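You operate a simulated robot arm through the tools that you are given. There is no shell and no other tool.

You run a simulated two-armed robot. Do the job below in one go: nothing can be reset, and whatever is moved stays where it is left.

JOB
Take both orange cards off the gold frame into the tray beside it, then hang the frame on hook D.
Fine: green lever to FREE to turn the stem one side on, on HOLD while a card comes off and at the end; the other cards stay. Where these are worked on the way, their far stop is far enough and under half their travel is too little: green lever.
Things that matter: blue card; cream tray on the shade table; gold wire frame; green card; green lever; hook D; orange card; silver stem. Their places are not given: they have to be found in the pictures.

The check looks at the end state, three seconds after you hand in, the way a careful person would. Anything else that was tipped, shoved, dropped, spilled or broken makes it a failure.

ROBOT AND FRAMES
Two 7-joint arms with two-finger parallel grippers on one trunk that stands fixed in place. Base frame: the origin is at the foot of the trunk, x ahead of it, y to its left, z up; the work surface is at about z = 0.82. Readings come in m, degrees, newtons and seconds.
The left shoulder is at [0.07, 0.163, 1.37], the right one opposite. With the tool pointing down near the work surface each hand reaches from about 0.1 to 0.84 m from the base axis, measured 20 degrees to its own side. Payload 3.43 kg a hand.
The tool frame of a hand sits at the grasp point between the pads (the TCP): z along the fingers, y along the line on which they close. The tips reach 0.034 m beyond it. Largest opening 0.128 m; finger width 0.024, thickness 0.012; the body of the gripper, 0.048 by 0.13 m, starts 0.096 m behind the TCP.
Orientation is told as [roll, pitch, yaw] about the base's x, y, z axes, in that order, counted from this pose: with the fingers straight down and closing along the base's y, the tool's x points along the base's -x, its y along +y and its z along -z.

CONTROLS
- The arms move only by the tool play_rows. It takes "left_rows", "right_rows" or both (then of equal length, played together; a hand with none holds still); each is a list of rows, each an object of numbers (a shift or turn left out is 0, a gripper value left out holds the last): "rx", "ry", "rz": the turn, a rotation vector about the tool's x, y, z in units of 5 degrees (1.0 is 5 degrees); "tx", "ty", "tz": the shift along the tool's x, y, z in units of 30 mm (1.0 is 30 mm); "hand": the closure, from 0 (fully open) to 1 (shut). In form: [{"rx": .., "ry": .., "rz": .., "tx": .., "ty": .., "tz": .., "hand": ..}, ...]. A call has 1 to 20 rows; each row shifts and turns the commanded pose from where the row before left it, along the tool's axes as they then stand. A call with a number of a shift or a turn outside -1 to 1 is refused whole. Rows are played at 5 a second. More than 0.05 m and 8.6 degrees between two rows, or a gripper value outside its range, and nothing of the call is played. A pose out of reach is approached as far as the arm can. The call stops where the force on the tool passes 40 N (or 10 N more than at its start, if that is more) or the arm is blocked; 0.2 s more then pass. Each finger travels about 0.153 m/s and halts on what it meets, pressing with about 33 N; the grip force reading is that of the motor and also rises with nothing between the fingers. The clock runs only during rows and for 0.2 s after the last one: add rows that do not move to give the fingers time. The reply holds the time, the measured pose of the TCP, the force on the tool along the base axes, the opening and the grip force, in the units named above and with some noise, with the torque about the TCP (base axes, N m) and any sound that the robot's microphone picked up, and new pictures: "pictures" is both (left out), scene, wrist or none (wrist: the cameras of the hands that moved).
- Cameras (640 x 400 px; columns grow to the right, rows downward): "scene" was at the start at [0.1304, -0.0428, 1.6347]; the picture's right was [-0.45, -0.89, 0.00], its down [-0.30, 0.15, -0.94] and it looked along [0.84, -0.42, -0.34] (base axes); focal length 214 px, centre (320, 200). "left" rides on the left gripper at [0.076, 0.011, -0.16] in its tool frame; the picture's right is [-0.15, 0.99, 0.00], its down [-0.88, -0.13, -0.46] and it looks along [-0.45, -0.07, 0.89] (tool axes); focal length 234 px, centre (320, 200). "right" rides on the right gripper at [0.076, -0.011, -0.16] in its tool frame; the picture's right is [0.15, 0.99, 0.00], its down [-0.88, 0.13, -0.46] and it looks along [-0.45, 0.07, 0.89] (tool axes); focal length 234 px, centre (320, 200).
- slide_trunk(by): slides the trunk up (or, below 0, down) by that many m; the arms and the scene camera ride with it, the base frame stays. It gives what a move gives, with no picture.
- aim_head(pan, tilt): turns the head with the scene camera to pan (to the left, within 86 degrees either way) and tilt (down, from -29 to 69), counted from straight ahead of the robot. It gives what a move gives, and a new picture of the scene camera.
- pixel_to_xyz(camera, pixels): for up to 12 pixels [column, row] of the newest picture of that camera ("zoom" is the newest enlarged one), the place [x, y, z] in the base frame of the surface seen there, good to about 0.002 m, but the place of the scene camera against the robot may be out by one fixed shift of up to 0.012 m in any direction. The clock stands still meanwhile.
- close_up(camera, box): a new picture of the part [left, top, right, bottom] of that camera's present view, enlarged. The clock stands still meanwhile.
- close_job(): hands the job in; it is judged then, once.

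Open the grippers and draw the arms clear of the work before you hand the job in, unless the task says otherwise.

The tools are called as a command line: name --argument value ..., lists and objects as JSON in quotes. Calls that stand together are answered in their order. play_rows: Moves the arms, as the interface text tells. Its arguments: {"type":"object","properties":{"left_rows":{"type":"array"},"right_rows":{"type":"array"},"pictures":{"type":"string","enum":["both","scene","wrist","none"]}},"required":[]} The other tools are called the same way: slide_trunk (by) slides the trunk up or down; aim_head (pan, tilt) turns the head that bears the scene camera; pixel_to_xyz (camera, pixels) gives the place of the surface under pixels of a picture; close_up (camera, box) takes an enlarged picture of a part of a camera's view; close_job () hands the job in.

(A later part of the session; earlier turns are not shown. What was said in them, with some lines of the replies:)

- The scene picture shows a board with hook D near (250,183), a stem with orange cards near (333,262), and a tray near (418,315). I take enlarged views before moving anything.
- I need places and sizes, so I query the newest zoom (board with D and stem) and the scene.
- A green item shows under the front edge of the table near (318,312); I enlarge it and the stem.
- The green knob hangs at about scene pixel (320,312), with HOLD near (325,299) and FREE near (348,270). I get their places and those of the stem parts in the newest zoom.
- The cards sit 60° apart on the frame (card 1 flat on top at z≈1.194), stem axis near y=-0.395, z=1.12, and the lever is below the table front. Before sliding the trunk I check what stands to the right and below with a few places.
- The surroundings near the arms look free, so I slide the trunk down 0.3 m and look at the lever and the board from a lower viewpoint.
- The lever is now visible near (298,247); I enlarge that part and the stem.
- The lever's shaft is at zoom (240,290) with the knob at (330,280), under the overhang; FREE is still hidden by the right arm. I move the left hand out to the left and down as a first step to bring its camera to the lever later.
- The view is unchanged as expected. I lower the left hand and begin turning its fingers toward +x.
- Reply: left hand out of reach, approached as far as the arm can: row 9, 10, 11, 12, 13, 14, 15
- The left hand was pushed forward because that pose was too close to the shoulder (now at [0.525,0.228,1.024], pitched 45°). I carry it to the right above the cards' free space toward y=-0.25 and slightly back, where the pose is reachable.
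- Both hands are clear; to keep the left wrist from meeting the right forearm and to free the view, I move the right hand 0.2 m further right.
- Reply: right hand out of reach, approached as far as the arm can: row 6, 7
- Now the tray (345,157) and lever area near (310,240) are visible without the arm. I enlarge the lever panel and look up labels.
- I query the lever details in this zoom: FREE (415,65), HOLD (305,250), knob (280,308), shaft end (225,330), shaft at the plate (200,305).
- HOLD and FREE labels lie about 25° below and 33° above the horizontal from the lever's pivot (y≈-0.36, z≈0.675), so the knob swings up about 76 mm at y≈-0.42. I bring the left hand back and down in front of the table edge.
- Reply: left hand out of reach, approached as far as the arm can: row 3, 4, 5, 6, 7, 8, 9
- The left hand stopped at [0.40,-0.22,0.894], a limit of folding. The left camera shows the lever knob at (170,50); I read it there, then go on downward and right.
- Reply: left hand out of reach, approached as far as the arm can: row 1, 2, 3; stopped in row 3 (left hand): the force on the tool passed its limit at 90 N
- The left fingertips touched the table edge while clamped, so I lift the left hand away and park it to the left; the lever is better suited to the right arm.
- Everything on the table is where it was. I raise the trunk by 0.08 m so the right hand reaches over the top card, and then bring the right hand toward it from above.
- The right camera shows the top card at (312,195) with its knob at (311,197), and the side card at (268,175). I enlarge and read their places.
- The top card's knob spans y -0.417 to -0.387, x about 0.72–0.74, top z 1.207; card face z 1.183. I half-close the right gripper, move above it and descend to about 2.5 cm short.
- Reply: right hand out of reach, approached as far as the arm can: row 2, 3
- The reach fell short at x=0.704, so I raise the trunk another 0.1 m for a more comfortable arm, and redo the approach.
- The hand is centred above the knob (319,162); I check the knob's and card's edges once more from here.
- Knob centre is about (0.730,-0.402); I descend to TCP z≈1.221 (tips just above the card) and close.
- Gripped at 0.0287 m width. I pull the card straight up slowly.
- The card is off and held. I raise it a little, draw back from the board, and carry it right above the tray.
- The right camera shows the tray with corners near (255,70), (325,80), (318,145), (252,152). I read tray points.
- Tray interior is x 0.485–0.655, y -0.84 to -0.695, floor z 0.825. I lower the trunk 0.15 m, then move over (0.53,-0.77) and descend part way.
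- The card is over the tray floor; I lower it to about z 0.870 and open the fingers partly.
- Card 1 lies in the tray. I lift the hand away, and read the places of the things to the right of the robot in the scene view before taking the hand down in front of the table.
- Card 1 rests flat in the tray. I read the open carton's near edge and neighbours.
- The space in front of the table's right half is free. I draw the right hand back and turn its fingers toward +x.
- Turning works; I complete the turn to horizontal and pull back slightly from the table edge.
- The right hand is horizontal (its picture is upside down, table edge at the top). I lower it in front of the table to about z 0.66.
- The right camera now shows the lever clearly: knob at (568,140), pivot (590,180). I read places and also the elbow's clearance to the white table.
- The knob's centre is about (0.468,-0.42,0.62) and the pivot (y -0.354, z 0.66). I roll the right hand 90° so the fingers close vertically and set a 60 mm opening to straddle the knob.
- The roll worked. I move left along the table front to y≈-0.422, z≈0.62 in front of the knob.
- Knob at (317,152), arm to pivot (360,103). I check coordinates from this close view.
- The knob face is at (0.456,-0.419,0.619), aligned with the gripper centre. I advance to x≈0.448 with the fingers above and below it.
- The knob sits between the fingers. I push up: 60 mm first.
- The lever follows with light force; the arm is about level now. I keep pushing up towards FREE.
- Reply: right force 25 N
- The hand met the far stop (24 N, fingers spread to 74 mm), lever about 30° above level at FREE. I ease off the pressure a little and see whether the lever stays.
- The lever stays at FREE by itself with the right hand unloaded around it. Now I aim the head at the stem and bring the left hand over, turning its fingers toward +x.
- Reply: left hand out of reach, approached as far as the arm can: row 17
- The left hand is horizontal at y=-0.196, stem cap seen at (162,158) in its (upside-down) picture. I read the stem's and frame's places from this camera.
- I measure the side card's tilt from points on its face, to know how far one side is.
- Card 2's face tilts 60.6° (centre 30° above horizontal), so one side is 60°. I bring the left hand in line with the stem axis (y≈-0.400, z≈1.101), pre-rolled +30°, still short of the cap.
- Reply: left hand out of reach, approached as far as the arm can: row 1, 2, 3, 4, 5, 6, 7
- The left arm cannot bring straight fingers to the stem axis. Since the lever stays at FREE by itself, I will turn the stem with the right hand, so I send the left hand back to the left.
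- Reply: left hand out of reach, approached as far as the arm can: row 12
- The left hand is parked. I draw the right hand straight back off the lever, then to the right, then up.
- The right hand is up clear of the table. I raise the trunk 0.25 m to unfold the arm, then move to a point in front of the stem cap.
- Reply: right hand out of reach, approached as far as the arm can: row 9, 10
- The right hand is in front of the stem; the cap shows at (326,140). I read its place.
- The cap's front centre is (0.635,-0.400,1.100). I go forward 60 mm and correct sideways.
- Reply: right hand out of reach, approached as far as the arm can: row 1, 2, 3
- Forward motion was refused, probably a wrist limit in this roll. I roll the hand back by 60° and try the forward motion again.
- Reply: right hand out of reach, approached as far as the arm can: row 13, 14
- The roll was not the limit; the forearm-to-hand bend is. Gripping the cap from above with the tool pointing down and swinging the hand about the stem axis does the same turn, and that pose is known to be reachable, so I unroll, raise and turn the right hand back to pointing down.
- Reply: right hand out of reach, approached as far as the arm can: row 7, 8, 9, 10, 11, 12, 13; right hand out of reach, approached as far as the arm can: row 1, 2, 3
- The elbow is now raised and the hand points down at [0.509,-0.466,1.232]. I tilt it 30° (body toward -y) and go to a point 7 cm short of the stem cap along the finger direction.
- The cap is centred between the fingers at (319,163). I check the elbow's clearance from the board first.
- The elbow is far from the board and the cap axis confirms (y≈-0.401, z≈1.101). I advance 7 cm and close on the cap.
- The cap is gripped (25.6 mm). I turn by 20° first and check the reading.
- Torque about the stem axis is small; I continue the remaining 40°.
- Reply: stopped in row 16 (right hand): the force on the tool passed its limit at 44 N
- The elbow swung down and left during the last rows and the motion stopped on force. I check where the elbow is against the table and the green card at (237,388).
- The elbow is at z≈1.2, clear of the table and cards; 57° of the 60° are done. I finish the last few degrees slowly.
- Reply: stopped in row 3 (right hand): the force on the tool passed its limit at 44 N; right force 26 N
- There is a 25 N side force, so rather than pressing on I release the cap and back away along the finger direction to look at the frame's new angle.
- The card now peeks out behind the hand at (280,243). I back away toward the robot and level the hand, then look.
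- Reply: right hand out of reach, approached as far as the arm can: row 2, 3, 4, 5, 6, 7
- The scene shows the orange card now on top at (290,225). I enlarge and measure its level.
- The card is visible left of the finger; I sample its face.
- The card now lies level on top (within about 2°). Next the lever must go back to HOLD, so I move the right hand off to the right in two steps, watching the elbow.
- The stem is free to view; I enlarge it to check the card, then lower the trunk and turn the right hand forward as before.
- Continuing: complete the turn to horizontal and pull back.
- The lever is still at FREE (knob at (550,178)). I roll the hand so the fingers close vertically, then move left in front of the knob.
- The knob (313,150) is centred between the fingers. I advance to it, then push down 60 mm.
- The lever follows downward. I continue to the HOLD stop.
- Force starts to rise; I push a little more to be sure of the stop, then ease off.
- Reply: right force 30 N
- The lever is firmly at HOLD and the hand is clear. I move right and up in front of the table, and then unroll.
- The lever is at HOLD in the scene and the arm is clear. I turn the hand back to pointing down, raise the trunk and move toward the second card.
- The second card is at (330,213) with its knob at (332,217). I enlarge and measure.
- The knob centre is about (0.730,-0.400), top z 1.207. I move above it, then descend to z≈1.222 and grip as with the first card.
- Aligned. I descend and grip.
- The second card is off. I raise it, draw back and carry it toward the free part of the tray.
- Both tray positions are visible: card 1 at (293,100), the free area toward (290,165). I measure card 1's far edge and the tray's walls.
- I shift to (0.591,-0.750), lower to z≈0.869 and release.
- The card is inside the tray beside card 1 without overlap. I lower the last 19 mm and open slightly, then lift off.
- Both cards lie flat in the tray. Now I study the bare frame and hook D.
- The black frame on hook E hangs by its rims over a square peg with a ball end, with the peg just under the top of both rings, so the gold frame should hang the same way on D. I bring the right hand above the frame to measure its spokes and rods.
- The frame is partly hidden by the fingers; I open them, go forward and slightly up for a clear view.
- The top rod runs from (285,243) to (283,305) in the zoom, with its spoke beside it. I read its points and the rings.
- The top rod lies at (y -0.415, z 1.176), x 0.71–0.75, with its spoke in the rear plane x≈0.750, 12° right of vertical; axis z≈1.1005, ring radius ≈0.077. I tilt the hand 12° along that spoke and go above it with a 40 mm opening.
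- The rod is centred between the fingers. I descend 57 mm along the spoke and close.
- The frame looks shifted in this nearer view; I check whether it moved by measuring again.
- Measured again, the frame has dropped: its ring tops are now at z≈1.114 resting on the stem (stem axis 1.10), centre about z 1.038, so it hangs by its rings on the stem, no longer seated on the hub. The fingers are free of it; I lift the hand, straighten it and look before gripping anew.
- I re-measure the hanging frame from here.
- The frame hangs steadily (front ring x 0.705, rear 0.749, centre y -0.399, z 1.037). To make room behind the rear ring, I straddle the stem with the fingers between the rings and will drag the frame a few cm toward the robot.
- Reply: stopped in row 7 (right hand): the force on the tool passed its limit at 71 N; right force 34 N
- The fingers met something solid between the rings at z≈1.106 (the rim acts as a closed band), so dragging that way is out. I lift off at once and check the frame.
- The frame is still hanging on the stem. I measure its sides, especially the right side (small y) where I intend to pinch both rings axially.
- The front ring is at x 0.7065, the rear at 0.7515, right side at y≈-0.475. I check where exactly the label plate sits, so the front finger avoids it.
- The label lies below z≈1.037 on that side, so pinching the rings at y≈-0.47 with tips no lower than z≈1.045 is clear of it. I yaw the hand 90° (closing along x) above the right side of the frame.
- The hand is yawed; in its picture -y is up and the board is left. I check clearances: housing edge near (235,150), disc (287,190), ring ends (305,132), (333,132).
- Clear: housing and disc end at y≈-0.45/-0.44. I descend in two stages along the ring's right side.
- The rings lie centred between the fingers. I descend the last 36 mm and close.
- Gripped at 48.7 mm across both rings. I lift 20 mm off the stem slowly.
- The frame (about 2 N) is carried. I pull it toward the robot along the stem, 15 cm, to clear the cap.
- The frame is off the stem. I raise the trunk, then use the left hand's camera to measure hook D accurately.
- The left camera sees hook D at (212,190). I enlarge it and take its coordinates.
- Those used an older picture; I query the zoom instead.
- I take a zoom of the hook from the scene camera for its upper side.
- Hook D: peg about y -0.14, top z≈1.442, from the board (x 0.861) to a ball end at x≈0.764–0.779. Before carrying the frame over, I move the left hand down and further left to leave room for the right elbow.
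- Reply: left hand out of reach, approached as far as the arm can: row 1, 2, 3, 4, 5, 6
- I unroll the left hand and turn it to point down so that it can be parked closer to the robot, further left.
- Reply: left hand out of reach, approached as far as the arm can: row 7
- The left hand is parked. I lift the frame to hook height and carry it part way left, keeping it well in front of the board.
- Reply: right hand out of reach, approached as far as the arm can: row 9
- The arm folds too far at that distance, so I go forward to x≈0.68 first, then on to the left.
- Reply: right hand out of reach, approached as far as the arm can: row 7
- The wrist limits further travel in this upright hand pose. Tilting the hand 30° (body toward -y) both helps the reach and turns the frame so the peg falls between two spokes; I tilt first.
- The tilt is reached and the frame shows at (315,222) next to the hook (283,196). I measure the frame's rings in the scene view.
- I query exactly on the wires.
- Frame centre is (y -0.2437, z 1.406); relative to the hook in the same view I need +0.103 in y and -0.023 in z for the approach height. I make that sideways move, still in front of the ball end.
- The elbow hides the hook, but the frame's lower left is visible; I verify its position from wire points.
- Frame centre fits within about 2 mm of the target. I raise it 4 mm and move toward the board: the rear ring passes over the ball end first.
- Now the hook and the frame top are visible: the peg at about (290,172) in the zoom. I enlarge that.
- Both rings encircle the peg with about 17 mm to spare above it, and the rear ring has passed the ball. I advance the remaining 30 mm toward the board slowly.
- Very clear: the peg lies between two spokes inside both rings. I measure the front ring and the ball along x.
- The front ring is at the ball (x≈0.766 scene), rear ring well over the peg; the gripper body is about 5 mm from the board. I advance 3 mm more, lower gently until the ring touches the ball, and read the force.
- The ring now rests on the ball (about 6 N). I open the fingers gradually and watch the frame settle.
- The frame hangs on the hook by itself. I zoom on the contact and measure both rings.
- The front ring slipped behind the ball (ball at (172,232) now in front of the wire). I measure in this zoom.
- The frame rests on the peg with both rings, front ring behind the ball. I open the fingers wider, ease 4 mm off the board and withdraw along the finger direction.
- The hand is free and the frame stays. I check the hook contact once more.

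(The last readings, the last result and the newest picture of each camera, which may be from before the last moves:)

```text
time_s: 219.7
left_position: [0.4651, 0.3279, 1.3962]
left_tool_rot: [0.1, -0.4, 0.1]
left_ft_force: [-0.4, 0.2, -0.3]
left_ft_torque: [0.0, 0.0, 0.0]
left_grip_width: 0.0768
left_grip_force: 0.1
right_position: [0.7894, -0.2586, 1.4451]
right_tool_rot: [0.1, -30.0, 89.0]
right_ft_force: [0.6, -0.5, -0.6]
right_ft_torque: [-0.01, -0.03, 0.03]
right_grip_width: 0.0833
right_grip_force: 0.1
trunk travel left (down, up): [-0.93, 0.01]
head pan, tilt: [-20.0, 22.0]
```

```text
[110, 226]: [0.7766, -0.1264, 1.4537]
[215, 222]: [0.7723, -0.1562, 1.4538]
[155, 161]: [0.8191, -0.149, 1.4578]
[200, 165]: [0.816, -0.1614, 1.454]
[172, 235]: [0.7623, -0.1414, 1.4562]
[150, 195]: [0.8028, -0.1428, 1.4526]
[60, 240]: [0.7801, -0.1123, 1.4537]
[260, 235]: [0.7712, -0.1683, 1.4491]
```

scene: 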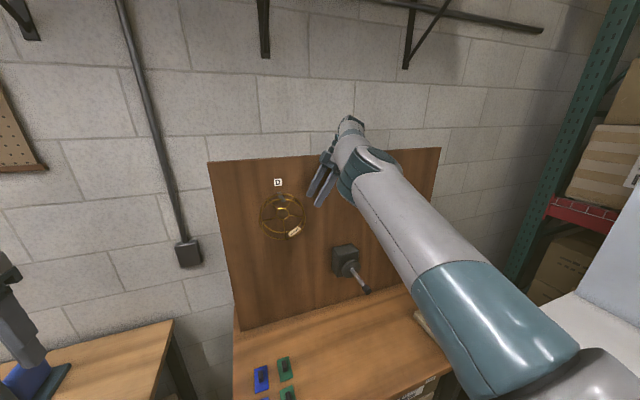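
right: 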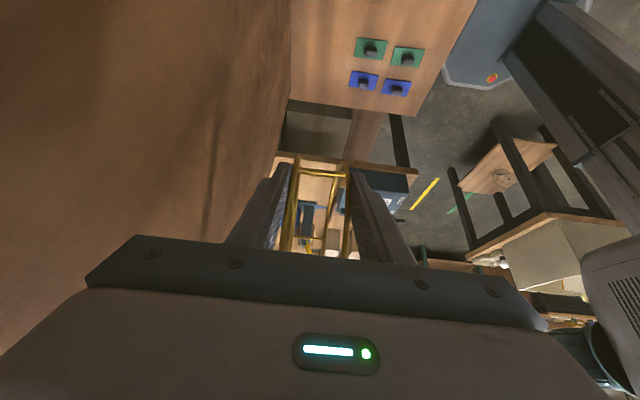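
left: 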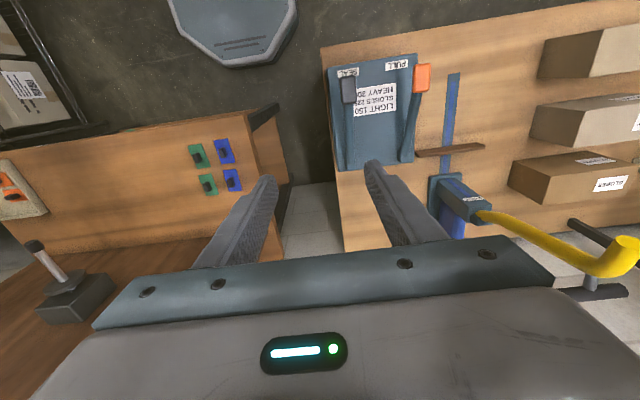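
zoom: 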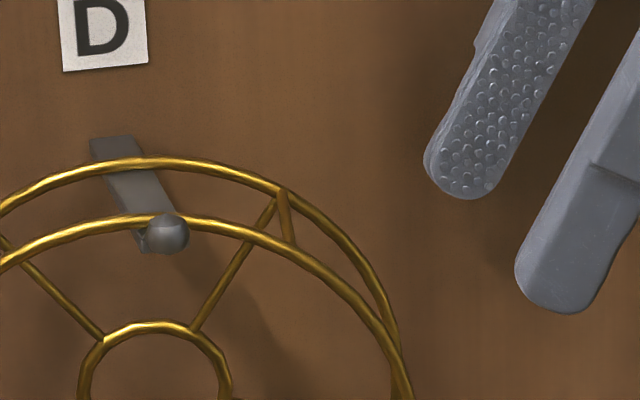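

The frame hangs securely on D. I withdraw the right hand toward the robot and to the right, opening it.

play_rows --right_rows '[{"tz": -0.6, "ty": 0.5}, {"ty": 0.9}, {"ty": 0.9, "tx": 0.3}, {"tx": 0.7, "ty": 0.5, "hand": 0.1}, {"tx": 0.7, "ty": 0.5}, {"tx": 0.8, "ty": 0.4}, {"tx": 0.8}, {"tx": 0.8}]' --pictures "scene"

aim_head --pan -38 --tilt 38

```text
time_s: 221.5
left_position: [0.467, 0.3283, 1.395]
left_tool_rot: [0.1, -0.1, 0.2]
left_ft_force: [-0.4, 0.5, -0.7]
left_ft_torque: [0.02, 0.03, 0.01]
left_grip_width: 0.0767
left_grip_force: 0.0
right_position: [0.6764, -0.3716, 1.3997]
right_tool_rot: [0.0, -30.0, 89.0]
right_ft_force: [-0.6, 0.0, -0.3]
right_ft_torque: [-0.01, 0.01, -0.01]
right_grip_width: 0.1155
right_grip_force: 0.1
trunk travel left (down, up): [-0.93, 0.01]
head pan, tilt: [-20.0, 22.0]
```

scene: 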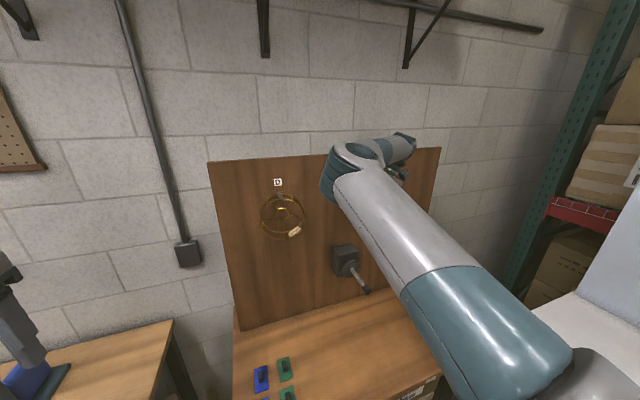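

```text
time_s: 222.3
left_position: [0.4655, 0.3286, 1.3951]
left_tool_rot: [0.0, -0.3, 0.1]
left_ft_force: [-0.3, -0.6, 0.0]
left_ft_torque: [-0.02, -0.01, 0.0]
left_grip_width: 0.077
left_grip_force: 0.1
right_position: [0.6754, -0.3682, 1.4022]
right_tool_rot: [0.1, -29.9, 89.1]
right_ft_force: [-0.3, 0.3, -0.2]
right_ft_torque: [0.02, 0.0, 0.02]
right_grip_width: 0.1154
right_grip_force: 0.1
trunk travel left (down, up): [-0.93, 0.01]
head pan, tilt: [-38.0, 38.0]
```

scene: 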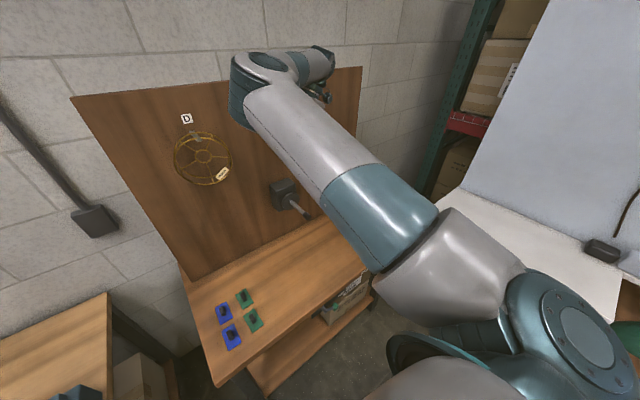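

I straighten the right hand and move it further right and back so the whole work can be inspected; I also open the left gripper.

play_rows --right_rows '[{"ry": 1, "hand": 0}, {"ry": 1}, {"ry": 1}, {"ry": 1}, {"ry": 1}, {"ry": 1}, {"tx": 1, "ty": 0.5}, {"tx": 1, "ty": 0.5}, {"tx": 1, "ty": 0.5}, {"tx": 1, "ty": 0.5}, {"tx": 1, "ty": 0.5}, {"tx": 1, "ty": 0.5}, {"tx": 1, "ty": 0.5}]' --left_rows '[{"hand": 0}, {}, {}, {}, {}, {}, {}, {}, {}, {}, {}, {}, {}]' --pictures "scene"

close_up --camera "scene" --box '[150, 90, 270, 220]'

```text
time_s: 225.1
left_position: [0.467, 0.3274, 1.3969]
left_tool_rot: [0.1, -0.2, 0.1]
left_ft_force: [-0.2, -0.3, -0.1]
left_ft_torque: [0.01, -0.02, -0.01]
left_grip_width: 0.1279
left_grip_force: 0.1
right_position: [0.5678, -0.58, 1.401]
right_tool_rot: [0.0, 0.0, 89.0]
right_ft_force: [0.4, -0.2, -0.2]
right_ft_torque: [0.03, 0.01, -0.04]
right_grip_width: 0.1283
right_grip_force: 0.1
trunk travel left (down, up): [-0.93, 0.01]
head pan, tilt: [-38.0, 38.0]
```

scene: 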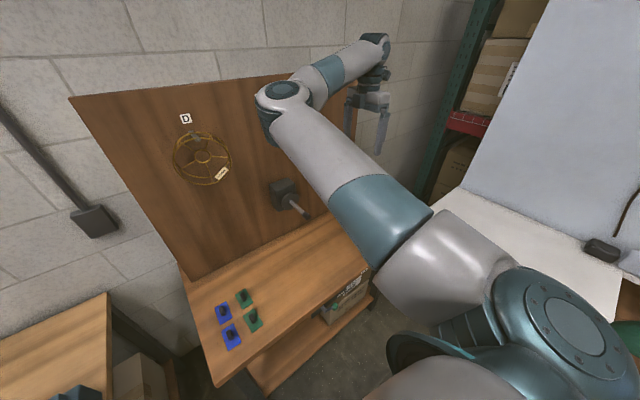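

```text
3.08 times, centred on (210, 155) of scene
```

zoom: 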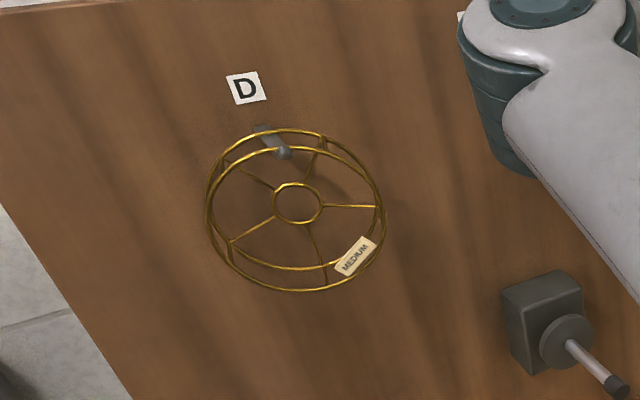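

The frame hangs well on D. I check the lever and the tray via close-ups from the scene and the right wrist.

close_up --camera "scene" --box '[300, 260, 400, 340]'

close_up --camera "right" --box '[0, 0, 640, 400]'

close_up --camera "scene" --box '[190, 260, 290, 360]'

```text
5.00 times, centred on (350, 300) of scene
```

zoom: 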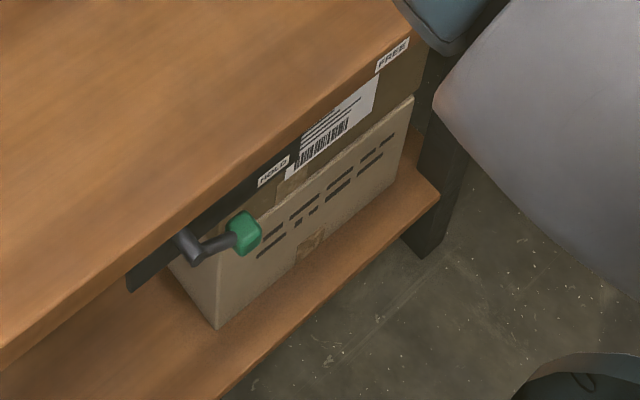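

```text
1.00 times, centred on (320, 200) of right (not enlarged: the box is as wide or as high as the picture)
```

zoom: 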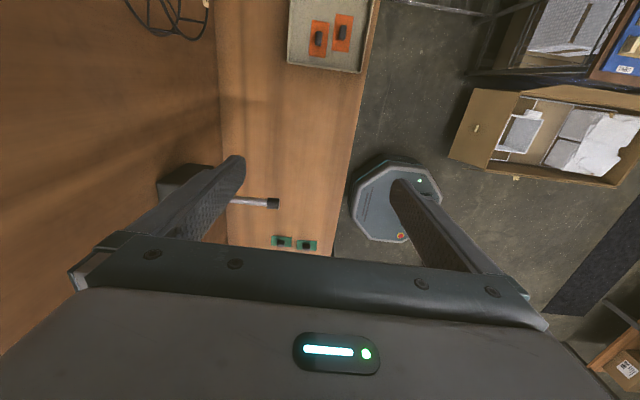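

```text
4.00 times, centred on (240, 310) of scene
```

zoom: 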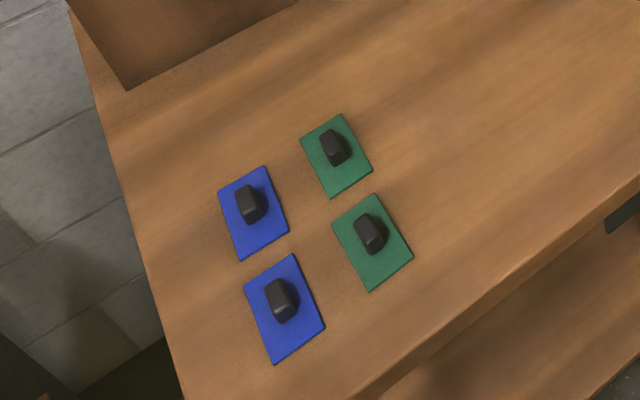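

Lever at HOLD, both orange cards are in the tray, the blue and green cards are untouched, and the frame hangs on hook D. Grippers are open and the arms clear, so I hand in.

close_job

```text
The job is handed in.
```

I've handed the job in: both orange cards are in the cream tray and the gold frame hangs on hook D by both rings. I don't have the check's result.

- **Cards:** each came off while the lever was on HOLD. They lie flat side by side in the tray. The blue and green cards look undisturbed.
- **Lever and stem:** I pushed the lever to its FREE stop and turned the stem about 58°, which brought the second card on top and level to about 2°. I then pushed the lever back to its HOLD stop, where it still is.
- **Frame:** it hangs from its rings with the hook's ball end in front, the same way the black frame hangs on hook E.

Three things did not go cleanly:
- While I was lining up to grip it, the frame dropped off its seat and hung by its rings on the stem. I also pressed on it with about 70 N on the next try, before gripping it from the side. I saw no bends or damage afterwards.
- Early on, the left hand bumped the front edge of the table with about 90 N. Nothing appeared to move.
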